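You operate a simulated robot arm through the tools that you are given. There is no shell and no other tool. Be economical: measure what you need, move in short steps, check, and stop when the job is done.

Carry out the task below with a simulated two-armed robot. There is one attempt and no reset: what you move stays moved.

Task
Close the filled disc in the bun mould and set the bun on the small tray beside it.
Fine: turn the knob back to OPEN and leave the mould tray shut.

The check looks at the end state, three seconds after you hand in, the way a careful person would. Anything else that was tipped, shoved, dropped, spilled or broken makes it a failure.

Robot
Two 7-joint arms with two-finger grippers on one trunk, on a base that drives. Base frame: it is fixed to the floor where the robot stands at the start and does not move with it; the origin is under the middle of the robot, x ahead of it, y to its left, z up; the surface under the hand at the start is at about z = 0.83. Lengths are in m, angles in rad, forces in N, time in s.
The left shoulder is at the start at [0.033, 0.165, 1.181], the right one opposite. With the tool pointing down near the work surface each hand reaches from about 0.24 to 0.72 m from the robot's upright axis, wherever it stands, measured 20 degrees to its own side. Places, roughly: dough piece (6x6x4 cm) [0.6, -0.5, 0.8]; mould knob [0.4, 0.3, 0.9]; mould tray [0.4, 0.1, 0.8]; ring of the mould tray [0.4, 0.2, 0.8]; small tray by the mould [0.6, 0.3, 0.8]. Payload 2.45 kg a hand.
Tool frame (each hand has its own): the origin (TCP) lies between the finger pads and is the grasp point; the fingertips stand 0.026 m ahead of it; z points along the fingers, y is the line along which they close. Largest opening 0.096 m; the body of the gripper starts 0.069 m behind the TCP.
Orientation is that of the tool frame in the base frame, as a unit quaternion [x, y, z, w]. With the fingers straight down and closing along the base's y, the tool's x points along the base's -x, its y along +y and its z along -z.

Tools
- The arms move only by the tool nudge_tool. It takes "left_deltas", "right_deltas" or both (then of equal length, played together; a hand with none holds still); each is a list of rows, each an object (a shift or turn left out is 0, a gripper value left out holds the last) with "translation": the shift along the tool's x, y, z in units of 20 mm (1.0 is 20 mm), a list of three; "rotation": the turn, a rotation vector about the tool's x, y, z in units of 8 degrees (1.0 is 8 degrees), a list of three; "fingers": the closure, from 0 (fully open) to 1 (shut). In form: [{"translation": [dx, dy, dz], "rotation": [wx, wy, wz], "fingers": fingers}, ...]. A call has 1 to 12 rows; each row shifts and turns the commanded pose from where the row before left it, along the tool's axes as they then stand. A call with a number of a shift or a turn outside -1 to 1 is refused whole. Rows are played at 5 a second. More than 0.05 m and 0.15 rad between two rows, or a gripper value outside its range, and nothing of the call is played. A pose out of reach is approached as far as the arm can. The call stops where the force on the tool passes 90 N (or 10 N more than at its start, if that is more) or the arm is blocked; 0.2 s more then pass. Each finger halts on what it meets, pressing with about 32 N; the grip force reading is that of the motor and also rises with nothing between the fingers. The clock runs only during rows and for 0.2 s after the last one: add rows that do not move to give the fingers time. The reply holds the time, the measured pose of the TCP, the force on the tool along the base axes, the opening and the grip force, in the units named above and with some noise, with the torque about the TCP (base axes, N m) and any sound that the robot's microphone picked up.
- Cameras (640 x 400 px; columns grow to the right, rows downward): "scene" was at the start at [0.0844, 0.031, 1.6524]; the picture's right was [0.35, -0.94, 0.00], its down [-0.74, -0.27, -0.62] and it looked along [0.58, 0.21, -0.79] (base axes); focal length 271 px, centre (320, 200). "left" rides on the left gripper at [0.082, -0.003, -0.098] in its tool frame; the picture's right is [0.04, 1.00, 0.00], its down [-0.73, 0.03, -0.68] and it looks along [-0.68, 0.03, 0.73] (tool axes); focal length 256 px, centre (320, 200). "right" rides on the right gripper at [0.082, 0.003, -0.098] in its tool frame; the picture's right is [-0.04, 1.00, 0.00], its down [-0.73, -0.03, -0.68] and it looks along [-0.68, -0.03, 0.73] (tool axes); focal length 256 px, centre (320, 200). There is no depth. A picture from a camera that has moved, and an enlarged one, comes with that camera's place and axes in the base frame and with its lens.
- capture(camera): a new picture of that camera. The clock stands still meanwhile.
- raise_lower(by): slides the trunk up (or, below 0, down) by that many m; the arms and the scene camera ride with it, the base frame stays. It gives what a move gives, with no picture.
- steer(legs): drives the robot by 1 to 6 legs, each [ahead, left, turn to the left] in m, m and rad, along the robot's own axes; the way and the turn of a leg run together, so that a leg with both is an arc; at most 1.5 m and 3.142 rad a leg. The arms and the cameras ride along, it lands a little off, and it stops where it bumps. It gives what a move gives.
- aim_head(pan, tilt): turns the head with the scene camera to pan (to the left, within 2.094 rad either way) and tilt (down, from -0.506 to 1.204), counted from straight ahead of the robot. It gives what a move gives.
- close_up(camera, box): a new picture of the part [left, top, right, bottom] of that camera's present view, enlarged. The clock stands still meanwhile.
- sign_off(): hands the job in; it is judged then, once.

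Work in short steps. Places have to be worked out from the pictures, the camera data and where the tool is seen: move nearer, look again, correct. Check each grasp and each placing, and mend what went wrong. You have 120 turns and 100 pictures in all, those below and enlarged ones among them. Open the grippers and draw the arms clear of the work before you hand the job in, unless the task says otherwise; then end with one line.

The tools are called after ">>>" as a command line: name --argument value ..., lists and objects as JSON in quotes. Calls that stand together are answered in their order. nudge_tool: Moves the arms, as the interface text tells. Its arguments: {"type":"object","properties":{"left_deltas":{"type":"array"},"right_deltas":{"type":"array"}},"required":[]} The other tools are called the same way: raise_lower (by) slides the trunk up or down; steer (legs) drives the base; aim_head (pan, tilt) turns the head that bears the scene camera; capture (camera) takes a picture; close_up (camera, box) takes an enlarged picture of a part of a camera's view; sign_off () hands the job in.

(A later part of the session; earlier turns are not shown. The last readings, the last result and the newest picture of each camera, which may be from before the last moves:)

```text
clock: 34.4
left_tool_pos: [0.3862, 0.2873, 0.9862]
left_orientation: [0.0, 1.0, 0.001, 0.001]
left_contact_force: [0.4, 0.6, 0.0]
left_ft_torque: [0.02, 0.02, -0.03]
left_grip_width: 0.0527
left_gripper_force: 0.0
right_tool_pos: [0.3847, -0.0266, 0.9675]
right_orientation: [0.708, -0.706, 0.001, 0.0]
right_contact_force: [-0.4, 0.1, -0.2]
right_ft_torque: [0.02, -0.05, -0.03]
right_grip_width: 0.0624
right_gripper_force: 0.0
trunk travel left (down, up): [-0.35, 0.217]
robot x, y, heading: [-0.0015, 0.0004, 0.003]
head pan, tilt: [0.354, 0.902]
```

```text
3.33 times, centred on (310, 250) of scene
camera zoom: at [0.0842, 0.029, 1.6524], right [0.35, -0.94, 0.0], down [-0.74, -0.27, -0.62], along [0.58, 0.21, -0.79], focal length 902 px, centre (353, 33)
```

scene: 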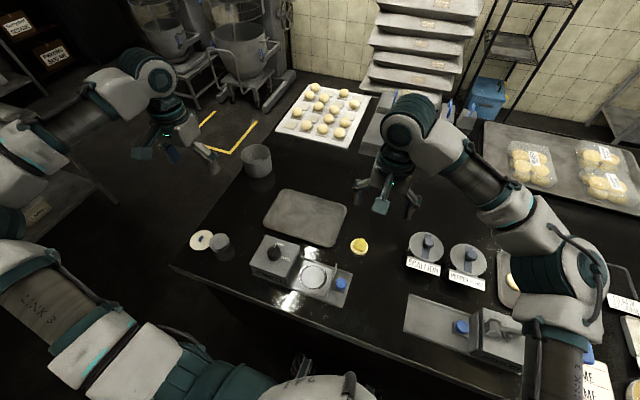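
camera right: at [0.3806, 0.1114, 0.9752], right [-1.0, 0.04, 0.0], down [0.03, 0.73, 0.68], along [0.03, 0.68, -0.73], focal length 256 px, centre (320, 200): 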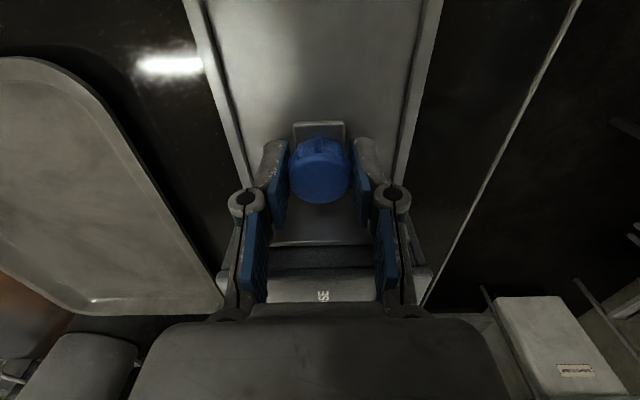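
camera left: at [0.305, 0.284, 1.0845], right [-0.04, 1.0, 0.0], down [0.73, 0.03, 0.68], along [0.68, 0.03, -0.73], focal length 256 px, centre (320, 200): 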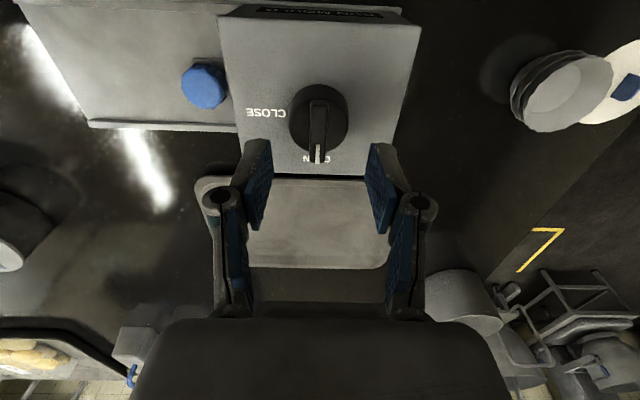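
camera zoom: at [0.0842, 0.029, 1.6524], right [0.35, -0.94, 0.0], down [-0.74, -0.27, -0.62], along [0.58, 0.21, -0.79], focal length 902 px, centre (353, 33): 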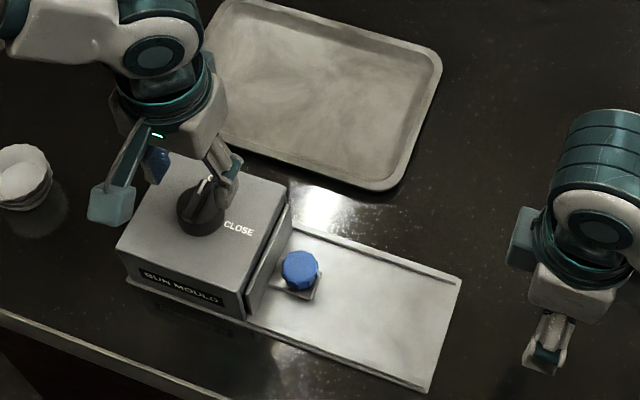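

Aligned. I lower to z≈0.948 and look closely.

>>> nudge_tool --left_deltas '[{"translation": [0, 0, 1]}, {"translation": [0, 0, 0.9]}, {}]'

>>> close_up --camera "left" --box '[200, 60, 440, 210]'

>>> close_up --camera "scene" --box '[240, 210, 340, 280]'

```text
clock: 35.2
left_tool_pos: [0.3874, 0.2881, 0.9494]
left_orientation: [-0.001, 1.0, 0.001, 0.0]
left_contact_force: [0.3, 0.7, 0.5]
left_ft_torque: [0.0, -0.01, -0.01]
left_grip_width: 0.0529
left_gripper_force: 0.0
right_tool_pos: [0.3832, -0.026, 0.9663]
right_orientation: [-0.707, 0.707, 0.0, 0.001]
right_contact_force: [1.0, 0.3, 0.2]
right_ft_torque: [0.0, 0.0, -0.03]
right_grip_width: 0.0627
right_gripper_force: 0.0
trunk travel left (down, up): [-0.35, 0.217]
robot x, y, heading: [0.001, 0.0031, -0.003]
head pan, tilt: [0.354, 0.902]
```

```text
2.67 times, centred on (320, 135) of left
camera zoom: at [0.3058, 0.2838, 1.0473], right [-0.04, 1.0, 0.0], down [0.73, 0.03, 0.68], along [0.68, 0.03, -0.73], focal length 683 px, centre (320, 373)
```

zoom: 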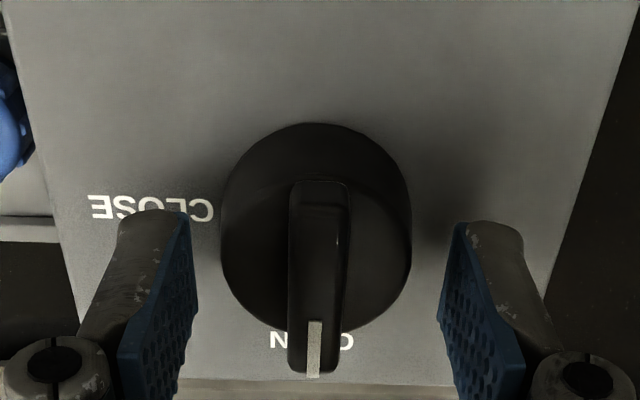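

```text
5.71 times, centred on (290, 245) of scene
camera zoom: at [0.084, 0.029, 1.6524], right [0.35, -0.94, 0.0], down [-0.74, -0.27, -0.62], along [0.58, 0.21, -0.79], focal length 1546 px, centre (491, -57)
```

zoom: 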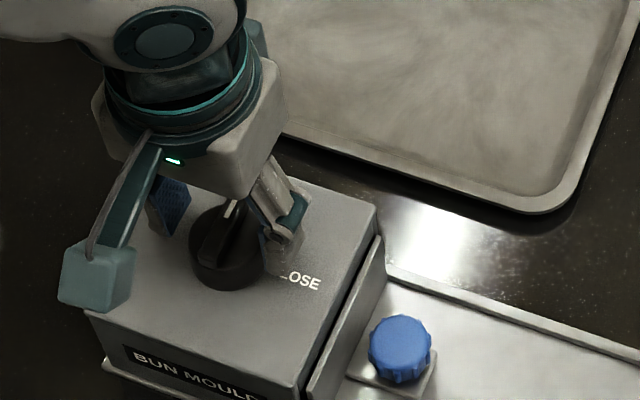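

Knob centred between the fingers. I lower 10 mm more and close on the bar.

>>> nudge_tool --left_deltas '[{"translation": [0.15, 0, 0.5]}, {"fingers": 0.6}, {"fingers": 0.75}, {"fingers": 0.9}, {}, {}]'

>>> close_up --camera "left" --box '[200, 60, 440, 210]'

```text
clock: 36.6
left_tool_pos: [0.3846, 0.2865, 0.9388]
left_orientation: [0.0, 1.0, 0.001, 0.001]
left_contact_force: [1.4, -6.2, 0.7]
left_ft_torque: [-0.31, -0.73, -0.03]
left_grip_width: 0.0408
left_gripper_force: 45.0
right_tool_pos: [0.3846, -0.0268, 0.9663]
right_orientation: [-0.707, 0.707, 0.0, 0.002]
right_contact_force: [1.7, -0.5, 0.5]
right_ft_torque: [0.01, -0.05, 0.0]
right_grip_width: 0.0624
right_gripper_force: 0.0
trunk travel left (down, up): [-0.35, 0.217]
robot x, y, heading: [-0.0027, 0.002, 0.001]
head pan, tilt: [0.354, 0.902]
```

```text
2.67 times, centred on (320, 135) of left
camera zoom: at [0.3028, 0.2829, 1.0374], right [-0.04, 1.0, 0.0], down [0.73, 0.03, 0.68], along [0.68, 0.03, -0.73], focal length 683 px, centre (320, 373)
```

zoom: 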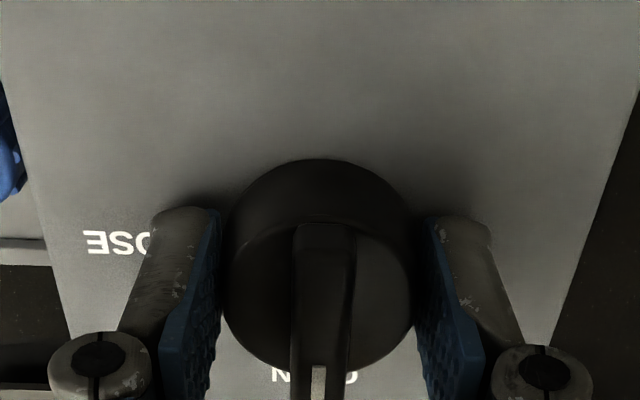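

The fingers met the round base (0.041 m), not the bar. I open, rise 9 mm and close on the bar.

>>> nudge_tool --left_deltas '[{"fingers": 0.5}, {}, {"translation": [0, 0, -0.45]}, {"fingers": 0.7}, {"fingers": 0.85}, {"fingers": 1.0}, {}, {}]'

>>> close_up --camera "left" --box '[200, 60, 440, 210]'

```text
clock: 38.4
left_tool_pos: [0.3844, 0.2876, 0.9473]
left_orientation: [0.0, 1.0, 0.0, 0.001]
left_contact_force: [-1.0, -7.8, -7.8]
left_ft_torque: [-0.2, 0.38, 0.02]
left_grip_width: 0.0396
left_gripper_force: 44.8
right_tool_pos: [0.3853, -0.0285, 0.9662]
right_orientation: [-0.707, 0.707, 0.001, 0.0]
right_contact_force: [0.3, 0.5, 0.4]
right_ft_torque: [-0.02, 0.02, -0.02]
right_grip_width: 0.0626
right_gripper_force: 0.0
trunk travel left (down, up): [-0.35, 0.217]
robot x, y, heading: [0.0015, -0.0036, -0.0]
head pan, tilt: [0.354, 0.902]
```

```text
2.67 times, centred on (320, 135) of left
camera zoom: at [0.3024, 0.2829, 1.0455], right [-0.04, 1.0, 0.0], down [0.73, 0.03, 0.68], along [0.68, 0.03, -0.73], focal length 683 px, centre (320, 373)
```

zoom: 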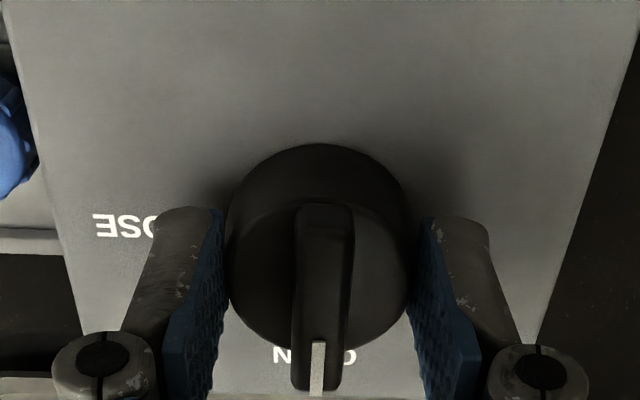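

Still the rounded base. I open and rise another 8 mm and try again.

>>> nudge_tool --left_deltas '[{"fingers": 0.5}, {}, {"translation": [0, 0, -0.4]}, {"fingers": 0.7}, {"fingers": 0.85}, {"fingers": 1.0}, {}, {}]'

>>> close_up --camera "left" --box '[200, 60, 440, 210]'

```text
clock: 40.2
left_tool_pos: [0.3827, 0.2862, 0.9565]
left_orientation: [0.0, 1.0, 0.002, 0.001]
left_contact_force: [-0.8, -5.9, 15.3]
left_ft_torque: [-0.23, 0.76, -0.02]
left_grip_width: 0.0107
left_gripper_force: 37.9
right_tool_pos: [0.3842, -0.0288, 0.9669]
right_orientation: [-0.707, 0.708, 0.001, 0.002]
right_contact_force: [-0.4, -0.6, 0.1]
right_ft_torque: [0.0, 0.01, -0.05]
right_grip_width: 0.0623
right_gripper_force: 0.1
trunk travel left (down, up): [-0.35, 0.217]
robot x, y, heading: [-0.0005, 0.0027, 0.005]
head pan, tilt: [0.354, 0.902]
```

```text
2.67 times, centred on (320, 135) of left
camera zoom: at [0.301, 0.2827, 1.0548], right [-0.04, 1.0, 0.0], down [0.73, 0.03, 0.68], along [0.68, 0.03, -0.73], focal length 683 px, centre (320, 373)
```

zoom: 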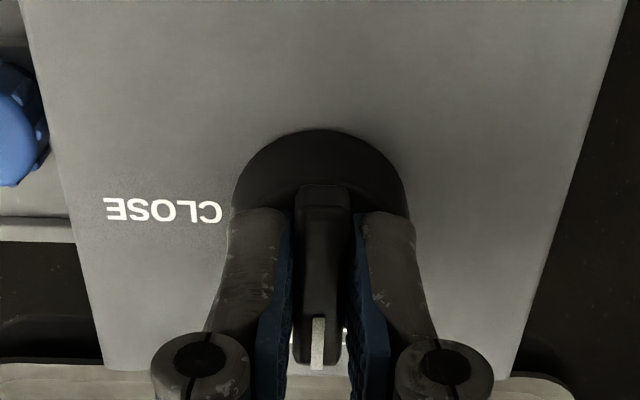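

Now gripped on the bar (0.0107 m). I ease up 1 mm and turn clockwise (from above) partway.

>>> nudge_tool --left_deltas '[{"translation": [0, 0, -0.05]}, {"rotation": [0, 0, 0.8]}, {"rotation": [0, 0, 0.8]}, {"rotation": [0, 0, 0.8]}, {"rotation": [0, 0, 0.8]}, {}]'

>>> capture --camera "left"

```text
clock: 41.6
left_tool_pos: [0.3832, 0.288, 0.957]
left_orientation: [0.22, 0.975, 0.002, 0.001]
left_contact_force: [-1.2, 1.2, 25.0]
left_ft_torque: [0.33, 0.84, 0.01]
left_grip_width: 0.0109
left_gripper_force: 38.5
right_tool_pos: [0.3833, -0.0268, 0.9677]
right_orientation: [-0.707, 0.707, 0.0, 0.001]
right_contact_force: [0.2, 0.0, 0.4]
right_ft_torque: [0.03, -0.02, -0.01]
right_grip_width: 0.0624
right_gripper_force: 0.2
trunk travel left (down, up): [-0.35, 0.217]
robot x, y, heading: [-0.0031, 0.0031, -0.002]
head pan, tilt: [0.354, 0.902]
```

```text
59 pictures are left
camera left: at [0.3077, 0.3189, 1.0549], right [0.4, 0.92, 0.0], down [0.67, -0.29, 0.68], along [0.63, -0.27, -0.73], focal length 256 px, centre (320, 200)
```

left: 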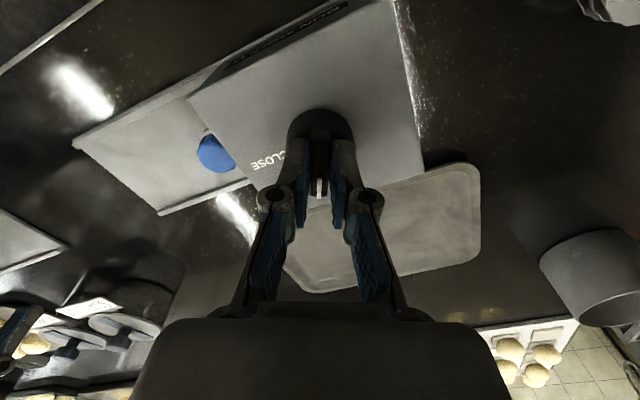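

The knob follows (about 26°). I continue to a full quarter turn.

>>> nudge_tool --left_deltas '[{"translation": [0, 0, -0.05], "rotation": [0, 0, 0.8]}, {"rotation": [0, 0, 0.8]}, {"rotation": [0, 0, 0.8]}, {"rotation": [0, 0, 0.8]}, {"rotation": [0, 0, 0.8]}, {"rotation": [0, 0, 0.8]}, {"rotation": [0, 0, 0.8]}, {"rotation": [0, 0, 0.8]}, {"rotation": [0, 0, 0.8]}, {"rotation": [0, 0, 0.85]}, {}, {}]'

>>> capture --camera "left"

>>> close_up --camera "scene" --box '[230, 190, 390, 310]'

```text
clock: 44.2
left_tool_pos: [0.3841, 0.288, 0.9564]
left_orientation: [0.707, 0.707, 0.001, 0.0]
left_contact_force: [7.1, 0.2, -0.8]
left_ft_torque: [0.04, -0.1, 0.02]
left_grip_width: 0.0108
left_gripper_force: 38.3
right_tool_pos: [0.3857, -0.0261, 0.9664]
right_orientation: [-0.707, 0.707, 0.0, 0.0]
right_contact_force: [-0.4, -0.4, -0.5]
right_ft_torque: [0.0, 0.01, -0.01]
right_grip_width: 0.0623
right_gripper_force: 0.1
trunk travel left (down, up): [-0.35, 0.217]
robot x, y, heading: [-0.0023, -0.0021, -0.0]
head pan, tilt: [0.354, 0.902]
```

```text
58 pictures are left
camera left: at [0.3808, 0.3692, 1.0551], right [1.0, 0.04, 0.0], down [0.03, -0.73, 0.68], along [0.03, -0.68, -0.73], focal length 256 px, centre (320, 200)
```

left: 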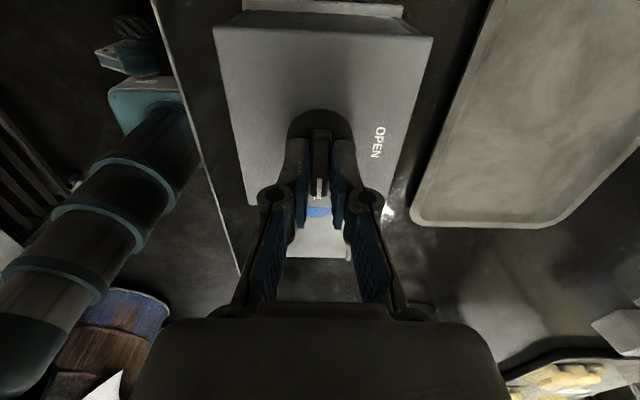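

```text
3.33 times, centred on (310, 250) of scene
camera zoom: at [0.0863, 0.0297, 1.6523], right [0.35, -0.94, 0.0], down [-0.74, -0.27, -0.62], along [0.58, 0.21, -0.79], focal length 902 px, centre (353, 33)
```

zoom: 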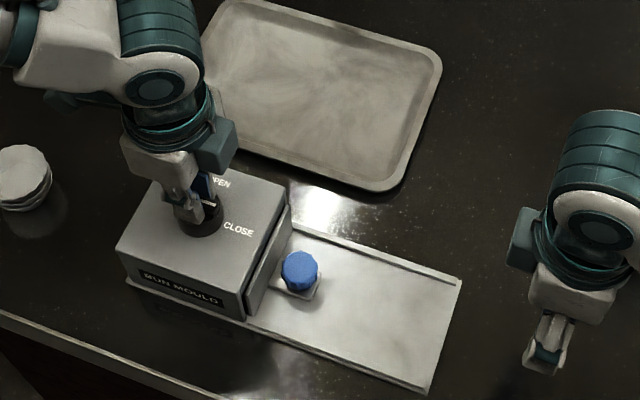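

At 90°. No stop torque felt and no click; I turn a bit further to feel for an end stop.

>>> nudge_tool --left_deltas '[{"rotation": [0, 0, 0.6]}, {}, {}]'

>>> close_up --camera "left" --box '[200, 60, 440, 210]'

```text
clock: 45.0
left_tool_pos: [0.3848, 0.2885, 0.9573]
left_orientation: [0.736, 0.677, 0.0, 0.001]
left_contact_force: [8.3, 2.7, 1.8]
left_ft_torque: [-0.01, -0.17, 1.06]
left_grip_width: 0.0124
left_gripper_force: 39.8
right_tool_pos: [0.3845, -0.0258, 0.9663]
right_orientation: [0.707, -0.707, 0.0, 0.0]
right_contact_force: [-0.8, 0.2, -0.2]
right_ft_torque: [-0.01, -0.02, -0.01]
right_grip_width: 0.0622
right_gripper_force: 0.1
trunk travel left (down, up): [-0.35, 0.217]
robot x, y, heading: [0.0018, -0.0019, -0.004]
head pan, tilt: [0.354, 0.902]
```

```text
2.67 times, centred on (320, 135) of left
camera zoom: at [0.3876, 0.3693, 1.0552], right [1.0, -0.04, 0.0], down [-0.03, -0.73, 0.68], along [-0.03, -0.68, -0.73], focal length 683 px, centre (320, 373)
```

zoom: 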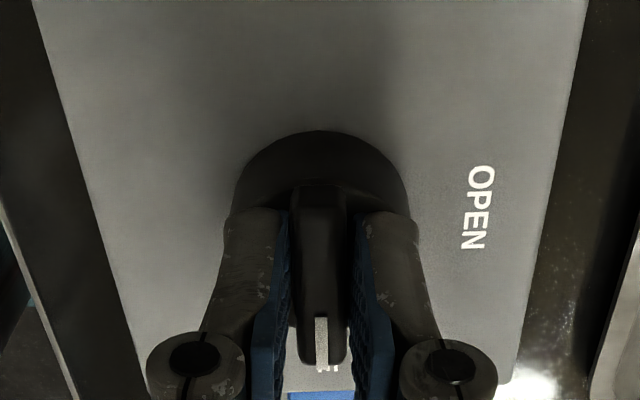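

End stop felt at ~90° — that's CLOSE. I relax back to it and wait 2 s for the mould.

>>> nudge_tool --left_deltas '[{"rotation": [0, 0, -0.5]}, {}, {}, {}, {}, {}, {}, {}, {}, {}, {}, {}]'

```text
clock: 47.6
left_tool_pos: [0.3853, 0.2878, 0.958]
left_orientation: [0.711, 0.703, 0.001, 0.0]
left_contact_force: [11.6, -0.1, 7.1]
left_ft_torque: [-0.07, -0.28, 0.51]
left_grip_width: 0.011
left_gripper_force: 38.1
right_tool_pos: [0.3871, -0.0274, 0.9668]
right_orientation: [0.708, -0.707, 0.0, -0.001]
right_contact_force: [-0.1, 0.7, -1.4]
right_ft_torque: [-0.03, -0.04, 0.04]
right_grip_width: 0.0623
right_gripper_force: 0.0
trunk travel left (down, up): [-0.35, 0.217]
robot x, y, heading: [0.0015, 0.0011, -0.002]
head pan, tilt: [0.354, 0.902]
```

Now I turn the knob back counter-clockwise to OPEN, to its stop.

>>> nudge_tool --left_deltas '[{"rotation": [0, 0, -0.95]}, {"rotation": [0, 0, -0.95]}, {"rotation": [0, 0, -0.95]}, {"rotation": [0, 0, -0.95]}, {"rotation": [0, 0, -0.95]}, {"rotation": [0, 0, -0.95]}, {"rotation": [0, 0, -0.95]}, {"rotation": [0, 0, -0.95]}, {"rotation": [0, 0, -0.95]}, {"rotation": [0, 0, -0.95]}, {"rotation": [0, 0, -0.95]}, {"rotation": [0, 0, -0.95]}]'

>>> nudge_tool --left_deltas '[{"rotation": [0, 0, -0.3]}, {}]'

>>> close_up --camera "left" --box '[200, 60, 440, 210]'

```text
clock: 50.2
left_tool_pos: [0.3836, 0.2863, 0.9571]
left_orientation: [-0.004, 1.0, 0.001, 0.0]
left_contact_force: [0.6, -7.0, -4.8]
left_ft_torque: [-0.23, -0.41, -0.42]
left_grip_width: 0.0107
left_gripper_force: 38.4
right_tool_pos: [0.3852, -0.0276, 0.9669]
right_orientation: [-0.707, 0.707, 0.001, 0.001]
right_contact_force: [0.3, -0.1, -0.7]
right_ft_torque: [0.0, -0.03, 0.0]
right_grip_width: 0.0623
right_gripper_force: 0.0
trunk travel left (down, up): [-0.35, 0.217]
robot x, y, heading: [-0.0029, -0.0042, -0.001]
head pan, tilt: [0.354, 0.902]
```

```text
clock: 50.8
left_tool_pos: [0.383, 0.2858, 0.9573]
left_orientation: [-0.025, 1.0, 0.0, 0.001]
left_contact_force: [-1.6, -7.5, -8.7]
left_ft_torque: [-0.15, -0.3, -1.04]
left_grip_width: 0.0113
left_gripper_force: 38.7
right_tool_pos: [0.3854, -0.0272, 0.9657]
right_orientation: [0.707, -0.707, -0.001, 0.0]
right_contact_force: [0.1, -0.5, -0.5]
right_ft_torque: [0.02, 0.0, 0.02]
right_grip_width: 0.0626
right_gripper_force: 0.0
trunk travel left (down, up): [-0.35, 0.217]
robot x, y, heading: [-0.0004, -0.0015, 0.002]
head pan, tilt: [0.354, 0.902]
```

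```text
2.67 times, centred on (320, 135) of left
camera zoom: at [0.3017, 0.2788, 1.055], right [-0.09, 1.0, 0.0], down [0.73, 0.06, 0.68], along [0.68, 0.06, -0.73], focal length 683 px, centre (320, 373)
```

zoom: 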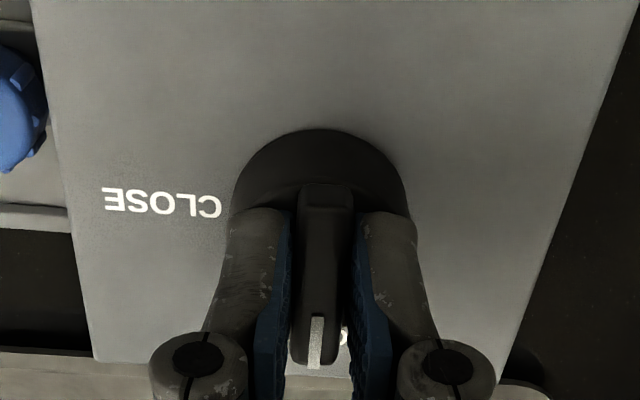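

Stop felt at OPEN. I straighten, release, rise and retreat the left hand to the left.

>>> nudge_tool --left_deltas '[{"rotation": [0, 0, 0.25]}, {"fingers": 0.8}, {"fingers": 0.5}, {}, {"translation": [0, 0, -1]}, {"translation": [0, 0, -1]}, {"translation": [0, 0, -1]}, {"translation": [0, 0.5, -1]}, {"translation": [0, 1, -1]}, {"translation": [0, 1, -1]}, {"translation": [0, 1, -1]}, {"translation": [0, 1, -1]}]'

>>> nudge_tool --left_deltas '[{"translation": [0, 1, -1]}, {"translation": [0, 1, -1]}, {"translation": [0, 1, -1]}, {"translation": [0, 1, 0]}, {"translation": [0, 1, 0]}]'

>>> close_up --camera "scene" --box '[230, 190, 390, 310]'

```text
clock: 53.4
left_tool_pos: [0.3825, 0.3789, 1.1167]
left_orientation: [-0.008, 1.0, 0.001, 0.001]
left_contact_force: [-0.7, 0.9, 0.5]
left_ft_torque: [-0.02, 0.01, 0.0]
left_grip_width: 0.0482
left_gripper_force: 0.0
right_tool_pos: [0.3831, -0.0265, 0.966]
right_orientation: [0.708, -0.707, 0.0, -0.001]
right_contact_force: [-0.5, -0.5, 0.0]
right_ft_torque: [0.01, 0.02, 0.0]
right_grip_width: 0.0625
right_gripper_force: 0.1
trunk travel left (down, up): [-0.35, 0.217]
robot x, y, heading: [0.0047, 0.0019, 0.001]
head pan, tilt: [0.354, 0.902]
```

```text
clock: 54.6
left_tool_pos: [0.3794, 0.4794, 1.1771]
left_orientation: [-0.007, 1.0, 0.0, -0.001]
left_contact_force: [0.2, 0.1, 0.5]
left_ft_torque: [0.02, 0.01, 0.03]
left_grip_width: 0.048
left_gripper_force: 0.1
right_tool_pos: [0.3835, -0.0265, 0.9669]
right_orientation: [-0.707, 0.707, -0.001, 0.001]
right_contact_force: [0.1, 0.5, 0.3]
right_ft_torque: [-0.01, -0.01, 0.01]
right_grip_width: 0.0623
right_gripper_force: 0.1
trunk travel left (down, up): [-0.35, 0.217]
robot x, y, heading: [-0.0003, 0.0024, -0.003]
head pan, tilt: [0.354, 0.902]
```

```text
3.33 times, centred on (310, 250) of scene
camera zoom: at [0.0838, 0.0317, 1.6524], right [0.35, -0.94, 0.0], down [-0.74, -0.27, -0.62], along [0.58, 0.21, -0.79], focal length 902 px, centre (353, 33)
```

zoom: 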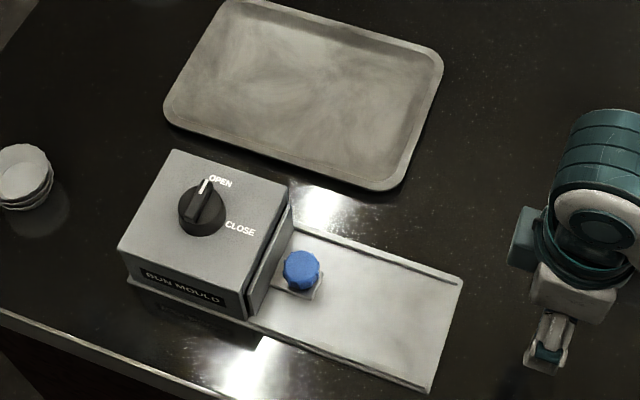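

Knob is at OPEN. I bring the right hand back above the handle ([0.384, 0.200]).

>>> nudge_tool --right_deltas '[{"translation": [-1, 0, 0]}, {"translation": [-1, 0, 0]}, {"translation": [-1, 0, 0]}, {"translation": [-1, 0, 0]}, {"translation": [-1, 0, 0]}, {"translation": [-1, 0, 0]}, {"translation": [-1, 0, 0]}, {"translation": [-1, 0, 0]}, {"translation": [-1, 0, 0]}, {"translation": [-1, 0, 0]}, {"translation": [-1, 0, 0]}, {"translation": [-0.3, 0, 0]}]'

>>> nudge_tool --right_deltas '[{"translation": [0, 0, 1]}, {"translation": [0, 0, 1]}, {"translation": [0, 0, 1]}, {}]'

>>> capture --camera "right"

```text
clock: 57.2
left_tool_pos: [0.3799, 0.4782, 1.177]
left_orientation: [-0.007, 1.0, 0.001, 0.001]
left_contact_force: [-0.2, 0.8, 0.3]
left_ft_torque: [-0.02, -0.02, 0.01]
left_grip_width: 0.0481
left_gripper_force: 0.1
right_tool_pos: [0.3855, 0.2003, 0.9667]
right_orientation: [-0.707, 0.707, -0.001, 0.0]
right_contact_force: [-0.7, 0.0, 0.3]
right_ft_torque: [-0.04, 0.01, 0.03]
right_grip_width: 0.0626
right_gripper_force: 0.1
trunk travel left (down, up): [-0.35, 0.217]
robot x, y, heading: [0.0028, 0.0022, -0.002]
head pan, tilt: [0.354, 0.902]
```

```text
clock: 58.2
left_tool_pos: [0.3799, 0.4775, 1.1769]
left_orientation: [-0.008, 1.0, 0.001, 0.002]
left_contact_force: [0.4, -0.2, -0.6]
left_ft_torque: [-0.01, 0.01, 0.02]
left_grip_width: 0.048
left_gripper_force: 0.0
right_tool_pos: [0.383, 0.1985, 0.9065]
right_orientation: [-0.707, 0.707, 0.0, 0.001]
right_contact_force: [0.4, 0.0, 0.0]
right_ft_torque: [-0.02, -0.01, 0.01]
right_grip_width: 0.0625
right_gripper_force: 0.1
trunk travel left (down, up): [-0.35, 0.217]
robot x, y, heading: [0.0001, -0.0011, 0.0]
head pan, tilt: [0.354, 0.902]
```

```text
53 pictures are left
camera right: at [0.3801, 0.1172, 1.0043], right [-1.0, 0.04, 0.0], down [0.03, 0.73, 0.68], along [0.03, 0.68, -0.73], focal length 256 px, centre (320, 200)
```

right: 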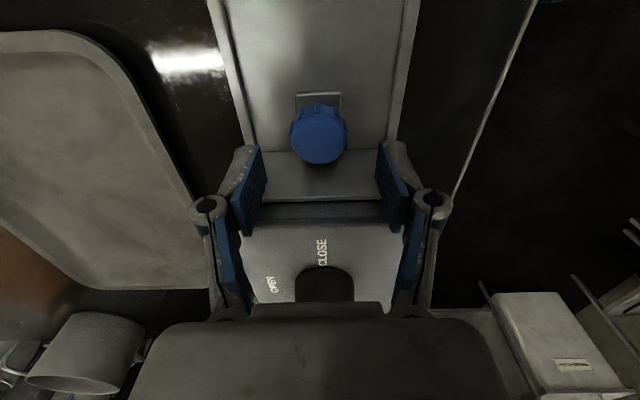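

Aligned as before. I lower to 0.877, grip the handle and pull the tray out about 6 cm.

>>> nudge_tool --right_deltas '[{"translation": [-0.05, 0, 1]}, {"translation": [0, 0, 0.45]}, {"fingers": 0.5}, {"fingers": 0.65}, {"fingers": 0.8}, {}, {}, {"translation": [0.5, 0, 0]}, {"translation": [0.8, 0, 0]}, {"translation": [0.8, 0, 0]}, {"translation": [0.8, 0, 0]}, {}]'

>>> capture --camera "right"

```text
clock: 60.8
left_tool_pos: [0.3774, 0.4775, 1.178]
left_orientation: [-0.008, 1.0, 0.001, 0.001]
left_contact_force: [0.4, 0.4, -0.4]
left_ft_torque: [-0.01, 0.0, 0.01]
left_grip_width: 0.0478
left_gripper_force: 0.1
right_tool_pos: [0.3857, 0.1414, 0.8768]
right_orientation: [0.707, -0.707, 0.002, -0.002]
right_contact_force: [2.0, -0.6, 14.2]
right_ft_torque: [-0.35, -0.04, 0.14]
right_grip_width: 0.0328
right_gripper_force: 44.8
trunk travel left (down, up): [-0.35, 0.217]
robot x, y, heading: [0.0008, -0.0012, 0.002]
head pan, tilt: [0.354, 0.902]
```

```text
52 pictures are left
camera right: at [0.3804, 0.06, 0.9756], right [-1.0, 0.04, 0.0], down [0.03, 0.73, 0.68], along [0.03, 0.68, -0.73], focal length 256 px, centre (320, 200)
```

right: 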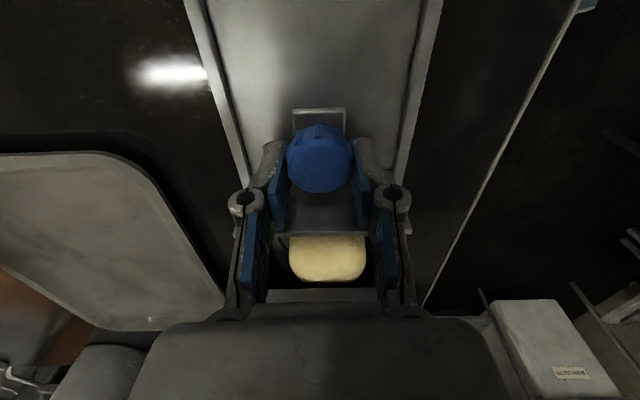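

A closed bun is visible. I pull the tray the rest of the way to y≈0.077.

>>> nudge_tool --right_deltas '[{"translation": [0.7, 0, 0]}, {"translation": [0.7, 0, 0]}, {"translation": [0.7, 0, 0]}, {"translation": [0.7, 0, 0]}, {"translation": [0.35, 0, 0]}, {}]'

>>> close_up --camera "scene" --box '[230, 190, 390, 310]'

```text
clock: 62.2
left_tool_pos: [0.3799, 0.4801, 1.1749]
left_orientation: [-0.007, 1.0, 0.0, 0.001]
left_contact_force: [-0.2, 0.2, -0.3]
left_ft_torque: [0.0, 0.0, 0.01]
left_grip_width: 0.0481
left_gripper_force: 0.1
right_tool_pos: [0.3844, 0.082, 0.8775]
right_orientation: [0.707, -0.707, 0.0, 0.0]
right_contact_force: [2.6, 11.2, 1.7]
right_ft_torque: [-0.03, -0.09, -0.09]
right_grip_width: 0.0327
right_gripper_force: 44.6
trunk travel left (down, up): [-0.35, 0.217]
robot x, y, heading: [-0.0021, 0.0003, -0.001]
head pan, tilt: [0.354, 0.902]
```

```text
3.33 times, centred on (310, 250) of scene
camera zoom: at [0.0843, 0.0368, 1.6522], right [0.35, -0.94, 0.0], down [-0.74, -0.28, -0.62], along [0.58, 0.21, -0.79], focal length 902 px, centre (353, 33)
```

zoom: 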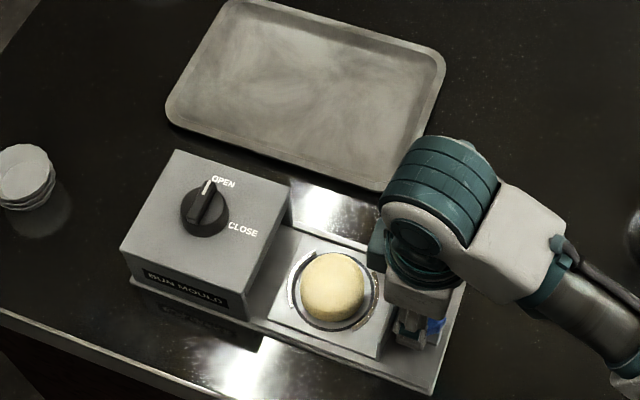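

Tray fully out with a closed bun in the ring. I release the handle, rise and move over the bun.

>>> nudge_tool --right_deltas '[{"translation": [-0.1, 0, 0], "fingers": 0.6}, {"fingers": 0.35}, {}, {"translation": [0, 0, -1]}, {"translation": [0, 0, -1]}, {"translation": [0, 0, -1]}, {"translation": [0, 0, -1]}, {"translation": [-1, 0, 0], "fingers": 0.15}, {"translation": [-1, 0, 0]}, {"translation": [-1, 0, 0]}, {"translation": [-0.9, 0, 0]}, {}]'

>>> capture --camera "right"

```text
clock: 64.8
left_tool_pos: [0.3799, 0.4774, 1.1764]
left_orientation: [-0.007, 1.0, 0.0, 0.001]
left_contact_force: [-0.8, 0.2, 0.0]
left_ft_torque: [0.01, 0.01, 0.0]
left_grip_width: 0.0479
left_gripper_force: 0.1
right_tool_pos: [0.3848, 0.16, 0.9566]
right_orientation: [-0.707, 0.708, 0.0, 0.001]
right_contact_force: [-0.3, -0.4, 0.3]
right_ft_torque: [-0.02, 0.0, 0.0]
right_grip_width: 0.0819
right_gripper_force: 0.1
trunk travel left (down, up): [-0.35, 0.217]
robot x, y, heading: [-0.0023, -0.0021, -0.002]
head pan, tilt: [0.354, 0.902]
```

```text
50 pictures are left
camera right: at [0.3803, 0.0788, 1.0564], right [-1.0, 0.04, 0.0], down [0.03, 0.73, 0.68], along [0.03, 0.68, -0.73], focal length 256 px, centre (320, 200)
```

right: 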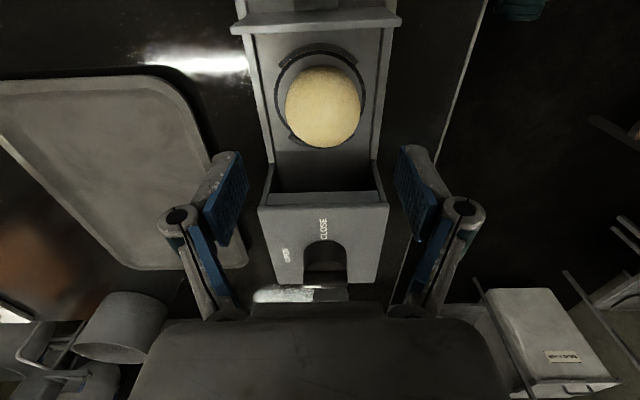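

Bun at [0.382, 0.161], width ≈0.058. I lower around it (opening 0.07) to z≈0.878.

>>> nudge_tool --right_deltas '[{"translation": [0, 0.13, 0.5], "fingers": 0.25}, {"translation": [0, 0, 0.8]}, {"translation": [0, 0, 0.8]}, {}]'

>>> capture --camera "right"

```text
clock: 65.8
left_tool_pos: [0.3801, 0.4782, 1.177]
left_orientation: [-0.008, 1.0, 0.001, 0.0]
left_contact_force: [-0.4, -0.4, 0.2]
left_ft_torque: [0.0, -0.03, 0.04]
left_grip_width: 0.0479
left_gripper_force: 0.1
right_tool_pos: [0.3831, 0.1599, 0.9154]
right_orientation: [0.707, -0.707, 0.0, -0.001]
right_contact_force: [-0.5, -0.9, 0.2]
right_ft_torque: [0.02, 0.01, 0.0]
right_grip_width: 0.0721
right_gripper_force: 0.0
trunk travel left (down, up): [-0.35, 0.217]
robot x, y, heading: [-0.002, 0.0018, -0.0]
head pan, tilt: [0.354, 0.902]
```

```text
49 pictures are left
camera right: at [0.3789, 0.0784, 1.0142], right [-1.0, 0.04, 0.0], down [0.03, 0.73, 0.68], along [0.03, 0.68, -0.73], focal length 256 px, centre (320, 200)
```

right: 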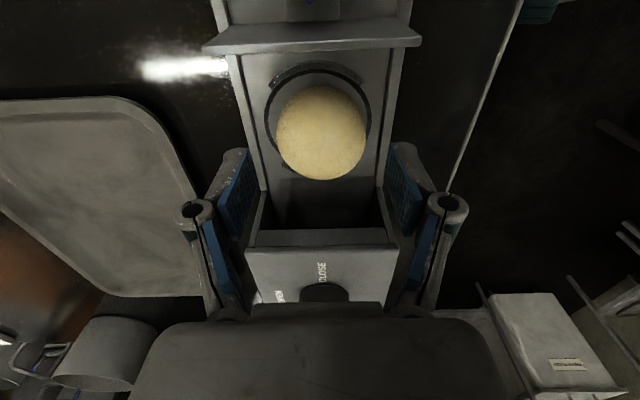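

Centred. I descend to 0.878 and close on the bun.

>>> nudge_tool --right_deltas '[{"translation": [0, 0.05, 0.8]}, {"translation": [0, 0, 0.7]}, {"translation": [0, 0, 0.35]}, {"fingers": 0.38}, {"fingers": 0.46}, {}, {}]'

>>> capture --camera "right"

```text
clock: 67.4
left_tool_pos: [0.379, 0.4783, 1.1771]
left_orientation: [-0.008, 1.0, 0.001, 0.001]
left_contact_force: [0.2, -0.6, 0.1]
left_ft_torque: [-0.03, 0.02, 0.0]
left_grip_width: 0.0481
left_gripper_force: 0.1
right_tool_pos: [0.3807, 0.1603, 0.8782]
right_orientation: [-0.707, 0.707, -0.001, 0.0]
right_contact_force: [1.2, 0.2, 2.3]
right_ft_torque: [-0.04, -0.04, -0.02]
right_grip_width: 0.0575
right_gripper_force: 32.1
trunk travel left (down, up): [-0.35, 0.217]
robot x, y, heading: [-0.0009, -0.001, -0.0]
head pan, tilt: [0.354, 0.902]
```

```text
48 pictures are left
camera right: at [0.3772, 0.0785, 0.9768], right [-1.0, 0.04, 0.0], down [0.03, 0.73, 0.68], along [0.03, 0.68, -0.73], focal length 256 px, centre (320, 200)
```

right: 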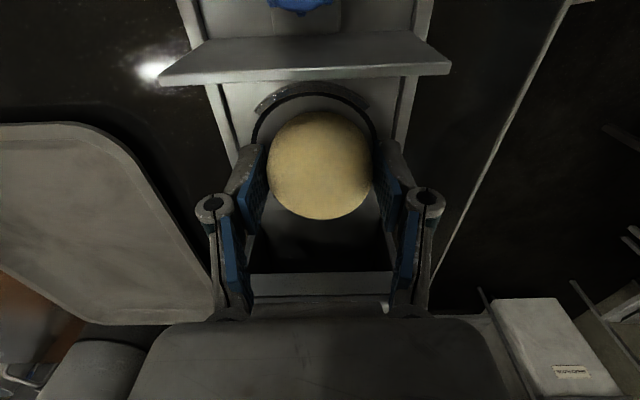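

Bun gripped (0.0575 m). I lift it straight up and check.

>>> nudge_tool --right_deltas '[{"translation": [0, 0, -0.5]}, {"translation": [0, 0, -1]}, {"translation": [0, 0, -1]}, {"translation": [0, 0, -1]}, {"translation": [0, 0, -1]}, {"translation": [0, 0, -0.5]}, {}]'

>>> capture --camera "right"

```text
clock: 69.0
left_tool_pos: [0.38, 0.4774, 1.1771]
left_orientation: [-0.008, 1.0, 0.001, 0.0]
left_contact_force: [-0.2, -0.1, -0.3]
left_ft_torque: [-0.04, -0.01, -0.01]
left_grip_width: 0.0481
left_gripper_force: 0.2
right_tool_pos: [0.3801, 0.1586, 0.9791]
right_orientation: [-0.707, 0.707, 0.0, 0.001]
right_contact_force: [0.1, 0.0, -0.4]
right_ft_torque: [0.01, 0.02, 0.01]
right_grip_width: 0.0575
right_gripper_force: 31.9
trunk travel left (down, up): [-0.35, 0.217]
robot x, y, heading: [0.0009, -0.0021, -0.0]
head pan, tilt: [0.354, 0.902]
```

```text
47 pictures are left
camera right: at [0.3764, 0.0774, 1.0775], right [-1.0, 0.04, 0.0], down [0.03, 0.73, 0.68], along [0.03, 0.68, -0.73], focal length 256 px, centre (320, 200)
```

right: 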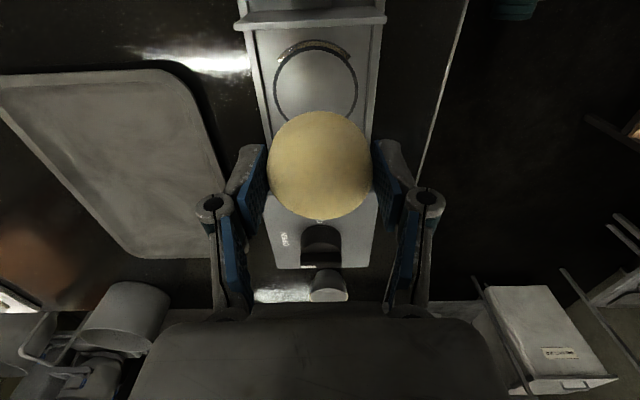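

Bun held, ring empty. I carry it over the small tray toward [0.575, 0.22].

>>> nudge_tool --right_deltas '[{"translation": [-0.3, -0.97, 0]}, {"translation": [-0.3, -0.97, 0]}, {"translation": [-0.3, -0.97, 0]}, {"translation": [-0.3, -0.97, 0]}, {"translation": [-0.3, -0.97, 0]}, {"translation": [-0.3, -0.97, 0]}, {"translation": [-0.3, -0.97, 0]}, {"translation": [-0.3, -0.97, 0]}, {"translation": [-0.3, -0.97, 0]}, {"translation": [-0.3, -0.97, 0]}, {}]'

>>> capture --camera "right"

>>> close_up --camera "scene" --box '[230, 160, 390, 280]'

```text
clock: 71.4
left_tool_pos: [0.3799, 0.477, 1.1771]
left_orientation: [-0.008, 1.0, 0.001, 0.0]
left_contact_force: [0.6, -0.2, 0.2]
left_ft_torque: [-0.01, -0.03, -0.03]
left_grip_width: 0.048
left_gripper_force: 0.1
right_tool_pos: [0.5163, 0.1954, 0.9762]
right_orientation: [-0.706, 0.708, 0.001, -0.001]
right_contact_force: [0.7, 0.1, -0.9]
right_ft_torque: [0.03, 0.01, 0.02]
right_grip_width: 0.0573
right_gripper_force: 32.5
right hand out of reach, approached as far as the arm can: row 7, 8, 9, 10
trunk travel left (down, up): [-0.35, 0.217]
robot x, y, heading: [-0.0014, -0.0022, -0.003]
head pan, tilt: [0.354, 0.902]
```

```text
46 pictures are left
camera right: at [0.5122, 0.1136, 1.0749], right [-1.0, 0.04, 0.0], down [0.03, 0.73, 0.68], along [0.03, 0.68, -0.73], focal length 256 px, centre (320, 200)
```

right: 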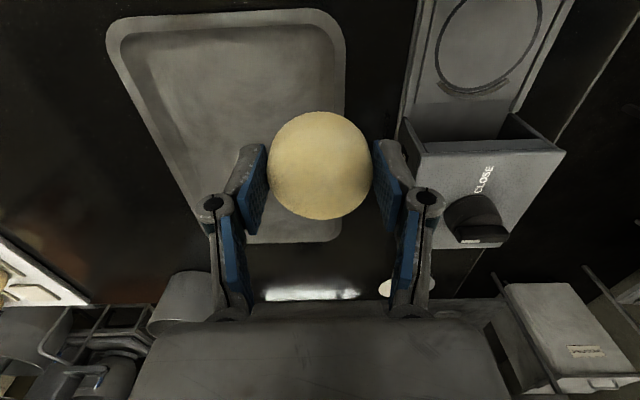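

```text
3.33 times, centred on (310, 220) of scene
camera zoom: at [0.0846, 0.0334, 1.6523], right [0.35, -0.94, 0.0], down [-0.74, -0.27, -0.62], along [0.58, 0.21, -0.79], focal length 902 px, centre (353, 133)
```

zoom: 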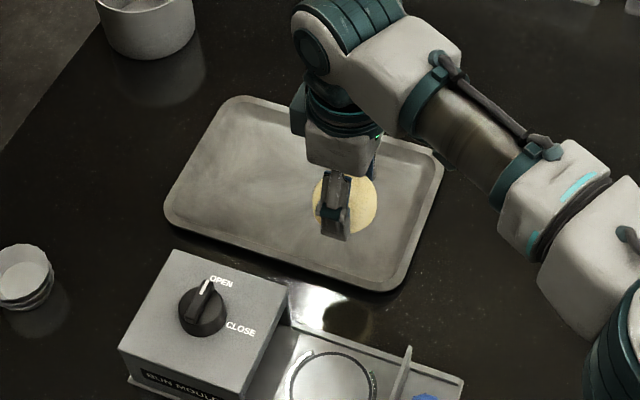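

Bun is over the tray but the arm reached its limit at x≈0.516 with this wrist yaw. I turn the wrist back toward neutral, which should extend reach.

>>> nudge_tool --right_deltas '[{"rotation": [0, 0, 0.9]}, {"rotation": [0, 0, 0.9]}, {"rotation": [0, 0, 0.9]}, {"rotation": [0, 0, 0.9]}, {"rotation": [0, 0, 0.9]}, {"rotation": [0, 0, 0.9]}, {}]'

```text
clock: 73.0
left_tool_pos: [0.3797, 0.4771, 1.1775]
left_orientation: [-0.008, 1.0, 0.001, 0.001]
left_contact_force: [0.5, -0.7, -0.2]
left_ft_torque: [-0.01, 0.04, -0.01]
left_grip_width: 0.0481
left_gripper_force: 0.0
right_tool_pos: [0.5162, 0.1953, 0.9772]
right_orientation: [-0.396, 0.918, 0.0, 0.0]
right_contact_force: [-0.4, 0.0, -1.4]
right_ft_torque: [0.01, 0.02, -0.02]
right_grip_width: 0.0574
right_gripper_force: 31.9
trunk travel left (down, up): [-0.35, 0.217]
robot x, y, heading: [-0.0005, 0.0005, 0.002]
head pan, tilt: [0.354, 0.902]
```

Yaw is now about 45°. I try moving +x in steps.

>>> nudge_tool --right_deltas '[{"translation": [-0.686, -0.727, 0]}, {"translation": [-0.686, -0.727, 0]}, {"translation": [-0.686, -0.727, 0]}, {"translation": [-0.73, 0.686, 0]}, {}]'

```text
clock: 74.2
left_tool_pos: [0.3796, 0.4787, 1.1767]
left_orientation: [-0.008, 1.0, 0.0, 0.002]
left_contact_force: [0.7, 0.7, -0.3]
left_ft_torque: [-0.03, -0.01, -0.03]
left_grip_width: 0.048
left_gripper_force: 0.1
right_tool_pos: [0.5328, 0.1836, 0.9832]
right_orientation: [-0.397, 0.918, 0.0, 0.001]
right_contact_force: [0.2, -0.3, -1.8]
right_ft_torque: [-0.02, 0.04, -0.01]
right_grip_width: 0.0574
right_gripper_force: 32.1
right hand out of reach, approached as far as the arm can: row 1, 2, 3, 4
trunk travel left (down, up): [-0.35, 0.217]
robot x, y, heading: [0.0007, 0.0026, -0.001]
head pan, tilt: [0.354, 0.902]
```

This is a plain reach limit (~0.61 m from shoulder). Driving sideways to the left, parallel to the counter, brings the shoulder nearer; the bun rides above everything.

>>> steer --legs '[[0, 0.14, 0]]'

>>> capture --camera "scene"

>>> capture --camera "right"

```text
clock: 75.8
left_tool_pos: [0.3684, 0.6272, 1.1784]
left_orientation: [-0.004, 1.0, -0.002, 0.004]
left_contact_force: [0.1, 1.8, -1.0]
left_ft_torque: [-0.06, 0.02, 0.01]
left_grip_width: 0.048
left_gripper_force: 0.3
right_tool_pos: [0.5337, 0.3245, 0.9875]
right_orientation: [-0.375, 0.927, -0.003, 0.003]
right_contact_force: [-2.1, 3.0, -1.4]
right_ft_torque: [-0.19, -0.14, 0.03]
right_grip_width: 0.0576
right_gripper_force: 32.0
trunk travel left (down, up): [-0.35, 0.217]
robot x, y, heading: [-0.0042, 0.1446, -0.008]
head pan, tilt: [0.354, 0.902]
stopped in leg 1: the robot was blocked; the commanded pose is now the measured one
```

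```text
44 pictures are left
camera scene: at [0.0799, 0.1921, 1.652], right [0.34, -0.94, 0.01], down [-0.74, -0.28, -0.61], along [0.58, 0.2, -0.79], focal length 271 px, centre (320, 200)
```

scene: 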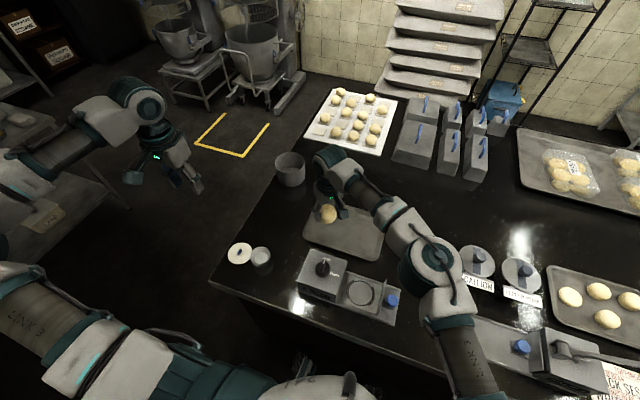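

```text
43 pictures are left
camera right: at [0.472, 0.2708, 1.0876], right [-0.67, 0.75, -0.01], down [0.54, 0.49, 0.68], along [0.51, 0.45, -0.73], focal length 256 px, centre (320, 200)
```

right: 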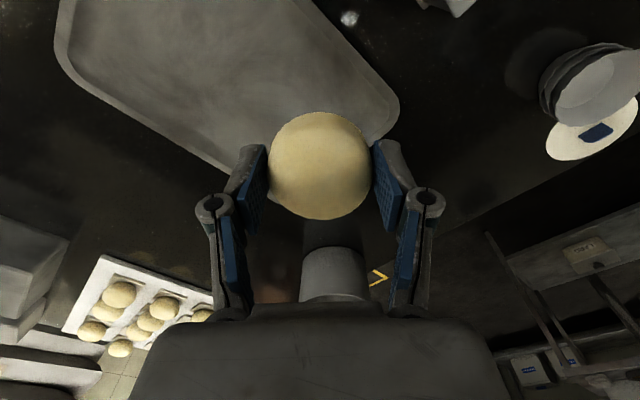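

It arrived but reports being blocked at the end. I look left to see whether anything was touched.

>>> aim_head --pan 1.5 --tilt 0.8

>>> capture --camera "scene"

```text
clock: 77.2
left_tool_pos: [0.3698, 0.5639, 1.1975]
left_orientation: [-0.001, 1.0, 0.025, 0.003]
left_contact_force: [-0.4, 0.6, 0.1]
left_ft_torque: [-0.04, -0.01, 0.01]
left_grip_width: 0.0478
left_gripper_force: 0.0
right_tool_pos: [0.5413, 0.271, 0.996]
right_orientation: [-0.372, 0.928, 0.016, 0.01]
right_contact_force: [2.3, -1.1, -0.8]
right_ft_torque: [0.07, 0.2, 0.03]
right_grip_width: 0.0576
right_gripper_force: 31.7
trunk travel left (down, up): [-0.35, 0.217]
robot x, y, heading: [0.0016, 0.1307, -0.003]
head pan, tilt: [1.499, 0.799]
```

```text
42 pictures are left
camera scene: at [0.0172, 0.2114, 1.6609], right [1.0, -0.08, 0.0], down [-0.06, -0.71, -0.7], along [0.05, 0.7, -0.72], focal length 271 px, centre (320, 200)
```

scene: 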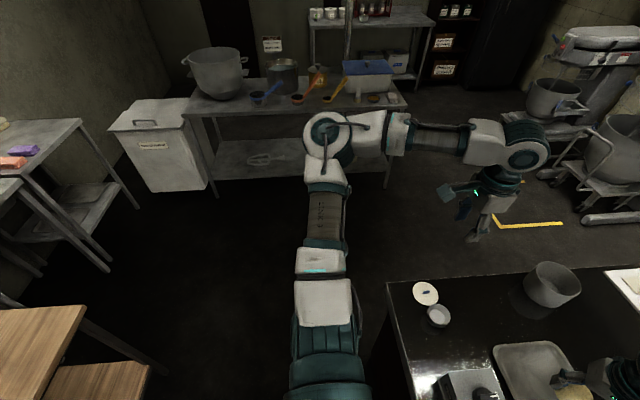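

Nothing visibly touched, but the tool readings shifted after the stop. I hold still and read again.

>>> nudge_tool --right_deltas '[{}, {}, {}, {}]'

>>> aim_head --pan 0.354 --tilt 0.902

>>> capture --camera "scene"

```text
clock: 78.2
left_tool_pos: [0.3656, 0.5232, 1.2126]
left_orientation: [0.0, 0.999, 0.042, 0.003]
left_contact_force: [-0.3, -0.3, 1.3]
left_ft_torque: [0.02, -0.03, -0.01]
left_grip_width: 0.0479
left_gripper_force: 0.1
right_tool_pos: [0.5397, 0.2358, 1.0037]
right_orientation: [-0.37, 0.928, 0.03, 0.018]
right_contact_force: [2.7, -0.8, -1.0]
right_ft_torque: [0.1, 0.19, 0.0]
right_grip_width: 0.0572
right_gripper_force: 32.2
trunk travel left (down, up): [-0.35, 0.217]
robot x, y, heading: [-0.0037, 0.1304, -0.006]
head pan, tilt: [1.499, 0.799]
stopped in row 4 (right hand): the arm was blocked; the commanded pose is now the measured one
```

```text
clock: 79.6
left_tool_pos: [0.3658, 0.6127, 1.1831]
left_orientation: [-0.005, 1.0, 0.005, 0.004]
left_contact_force: [0.5, 1.0, -0.9]
left_ft_torque: [-0.12, 0.02, 0.01]
left_grip_width: 0.048
left_gripper_force: 0.1
right_tool_pos: [0.5371, 0.3156, 0.9931]
right_orientation: [-0.374, 0.927, 0.001, 0.006]
right_contact_force: [-2.2, 2.5, -0.3]
right_ft_torque: [-0.22, -0.17, -0.02]
right_grip_width: 0.0577
right_gripper_force: 31.9
trunk travel left (down, up): [-0.35, 0.217]
robot x, y, heading: [-0.0047, 0.1457, -0.004]
head pan, tilt: [0.354, 0.902]
```

```text
41 pictures are left
camera scene: at [0.082, 0.2285, 1.6504], right [0.34, -0.94, 0.03], down [-0.74, -0.29, -0.61], along [0.58, 0.19, -0.79], focal length 271 px, centre (320, 200)
```

scene: 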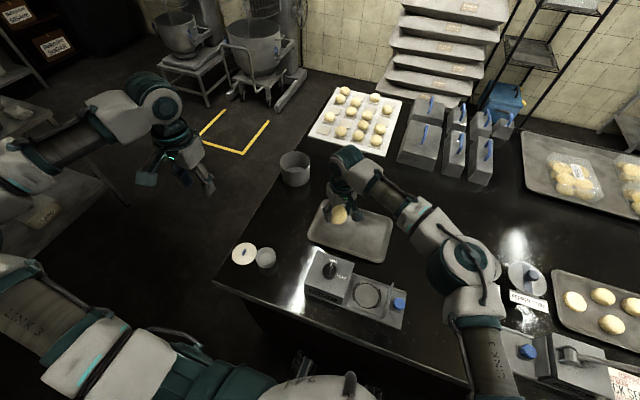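

The robot is swaying slightly from side to side. I wait and read to see whether it settles.

>>> nudge_tool --left_deltas '[{}, {}, {}, {}, {}, {}, {}, {}, {}, {}, {}, {}]'

>>> nudge_tool --left_deltas '[{}, {}]'

>>> nudge_tool --left_deltas '[{}, {}, {}]'

```text
clock: 82.4
left_tool_pos: [0.3625, 0.6177, 1.1849]
left_orientation: [-0.006, 1.0, 0.003, 0.005]
left_contact_force: [-0.1, 0.5, -0.4]
left_ft_torque: [-0.03, -0.03, 0.05]
left_grip_width: 0.048
left_gripper_force: 0.0
right_tool_pos: [0.5334, 0.3205, 0.9959]
right_orientation: [-0.376, 0.926, 0.0, 0.008]
right_contact_force: [-1.6, 0.3, -0.8]
right_ft_torque: [-0.1, -0.11, 0.03]
right_grip_width: 0.0572
right_gripper_force: 31.9
trunk travel left (down, up): [-0.35, 0.217]
robot x, y, heading: [-0.0004, 0.1477, -0.006]
head pan, tilt: [0.354, 0.902]
stopped in row 12 (left hand): the arm was blocked; the commanded pose is now the measured one
```

```text
clock: 83.0
left_tool_pos: [0.3633, 0.5833, 1.1961]
left_orientation: [-0.003, 1.0, 0.018, 0.004]
left_contact_force: [-0.2, 0.2, 0.9]
left_ft_torque: [-0.03, 0.04, -0.02]
left_grip_width: 0.0481
left_gripper_force: 0.1
right_tool_pos: [0.5309, 0.2907, 0.9996]
right_orientation: [-0.375, 0.927, 0.012, 0.013]
right_contact_force: [-0.7, 0.1, -0.2]
right_ft_torque: [-0.02, 0.01, -0.02]
right_grip_width: 0.0575
right_gripper_force: 32.2
trunk travel left (down, up): [-0.35, 0.217]
robot x, y, heading: [-0.0026, 0.1461, -0.01]
head pan, tilt: [0.354, 0.902]
```

```text
clock: 84.0
left_tool_pos: [0.3608, 0.6113, 1.1852]
left_orientation: [-0.004, 1.0, 0.005, 0.006]
left_contact_force: [-0.7, 0.7, -0.6]
left_ft_torque: [-0.06, 0.01, -0.01]
left_grip_width: 0.0481
left_gripper_force: 0.2
right_tool_pos: [0.5298, 0.3148, 0.9974]
right_orientation: [-0.376, 0.927, -0.001, 0.01]
right_contact_force: [-0.9, 1.4, -0.6]
right_ft_torque: [-0.16, -0.15, 0.03]
right_grip_width: 0.0575
right_gripper_force: 31.4
trunk travel left (down, up): [-0.35, 0.217]
robot x, y, heading: [-0.003, 0.1453, -0.006]
head pan, tilt: [0.354, 0.902]
stopped in row 3 (left hand): the arm was blocked; the commanded pose is now the measured one
```

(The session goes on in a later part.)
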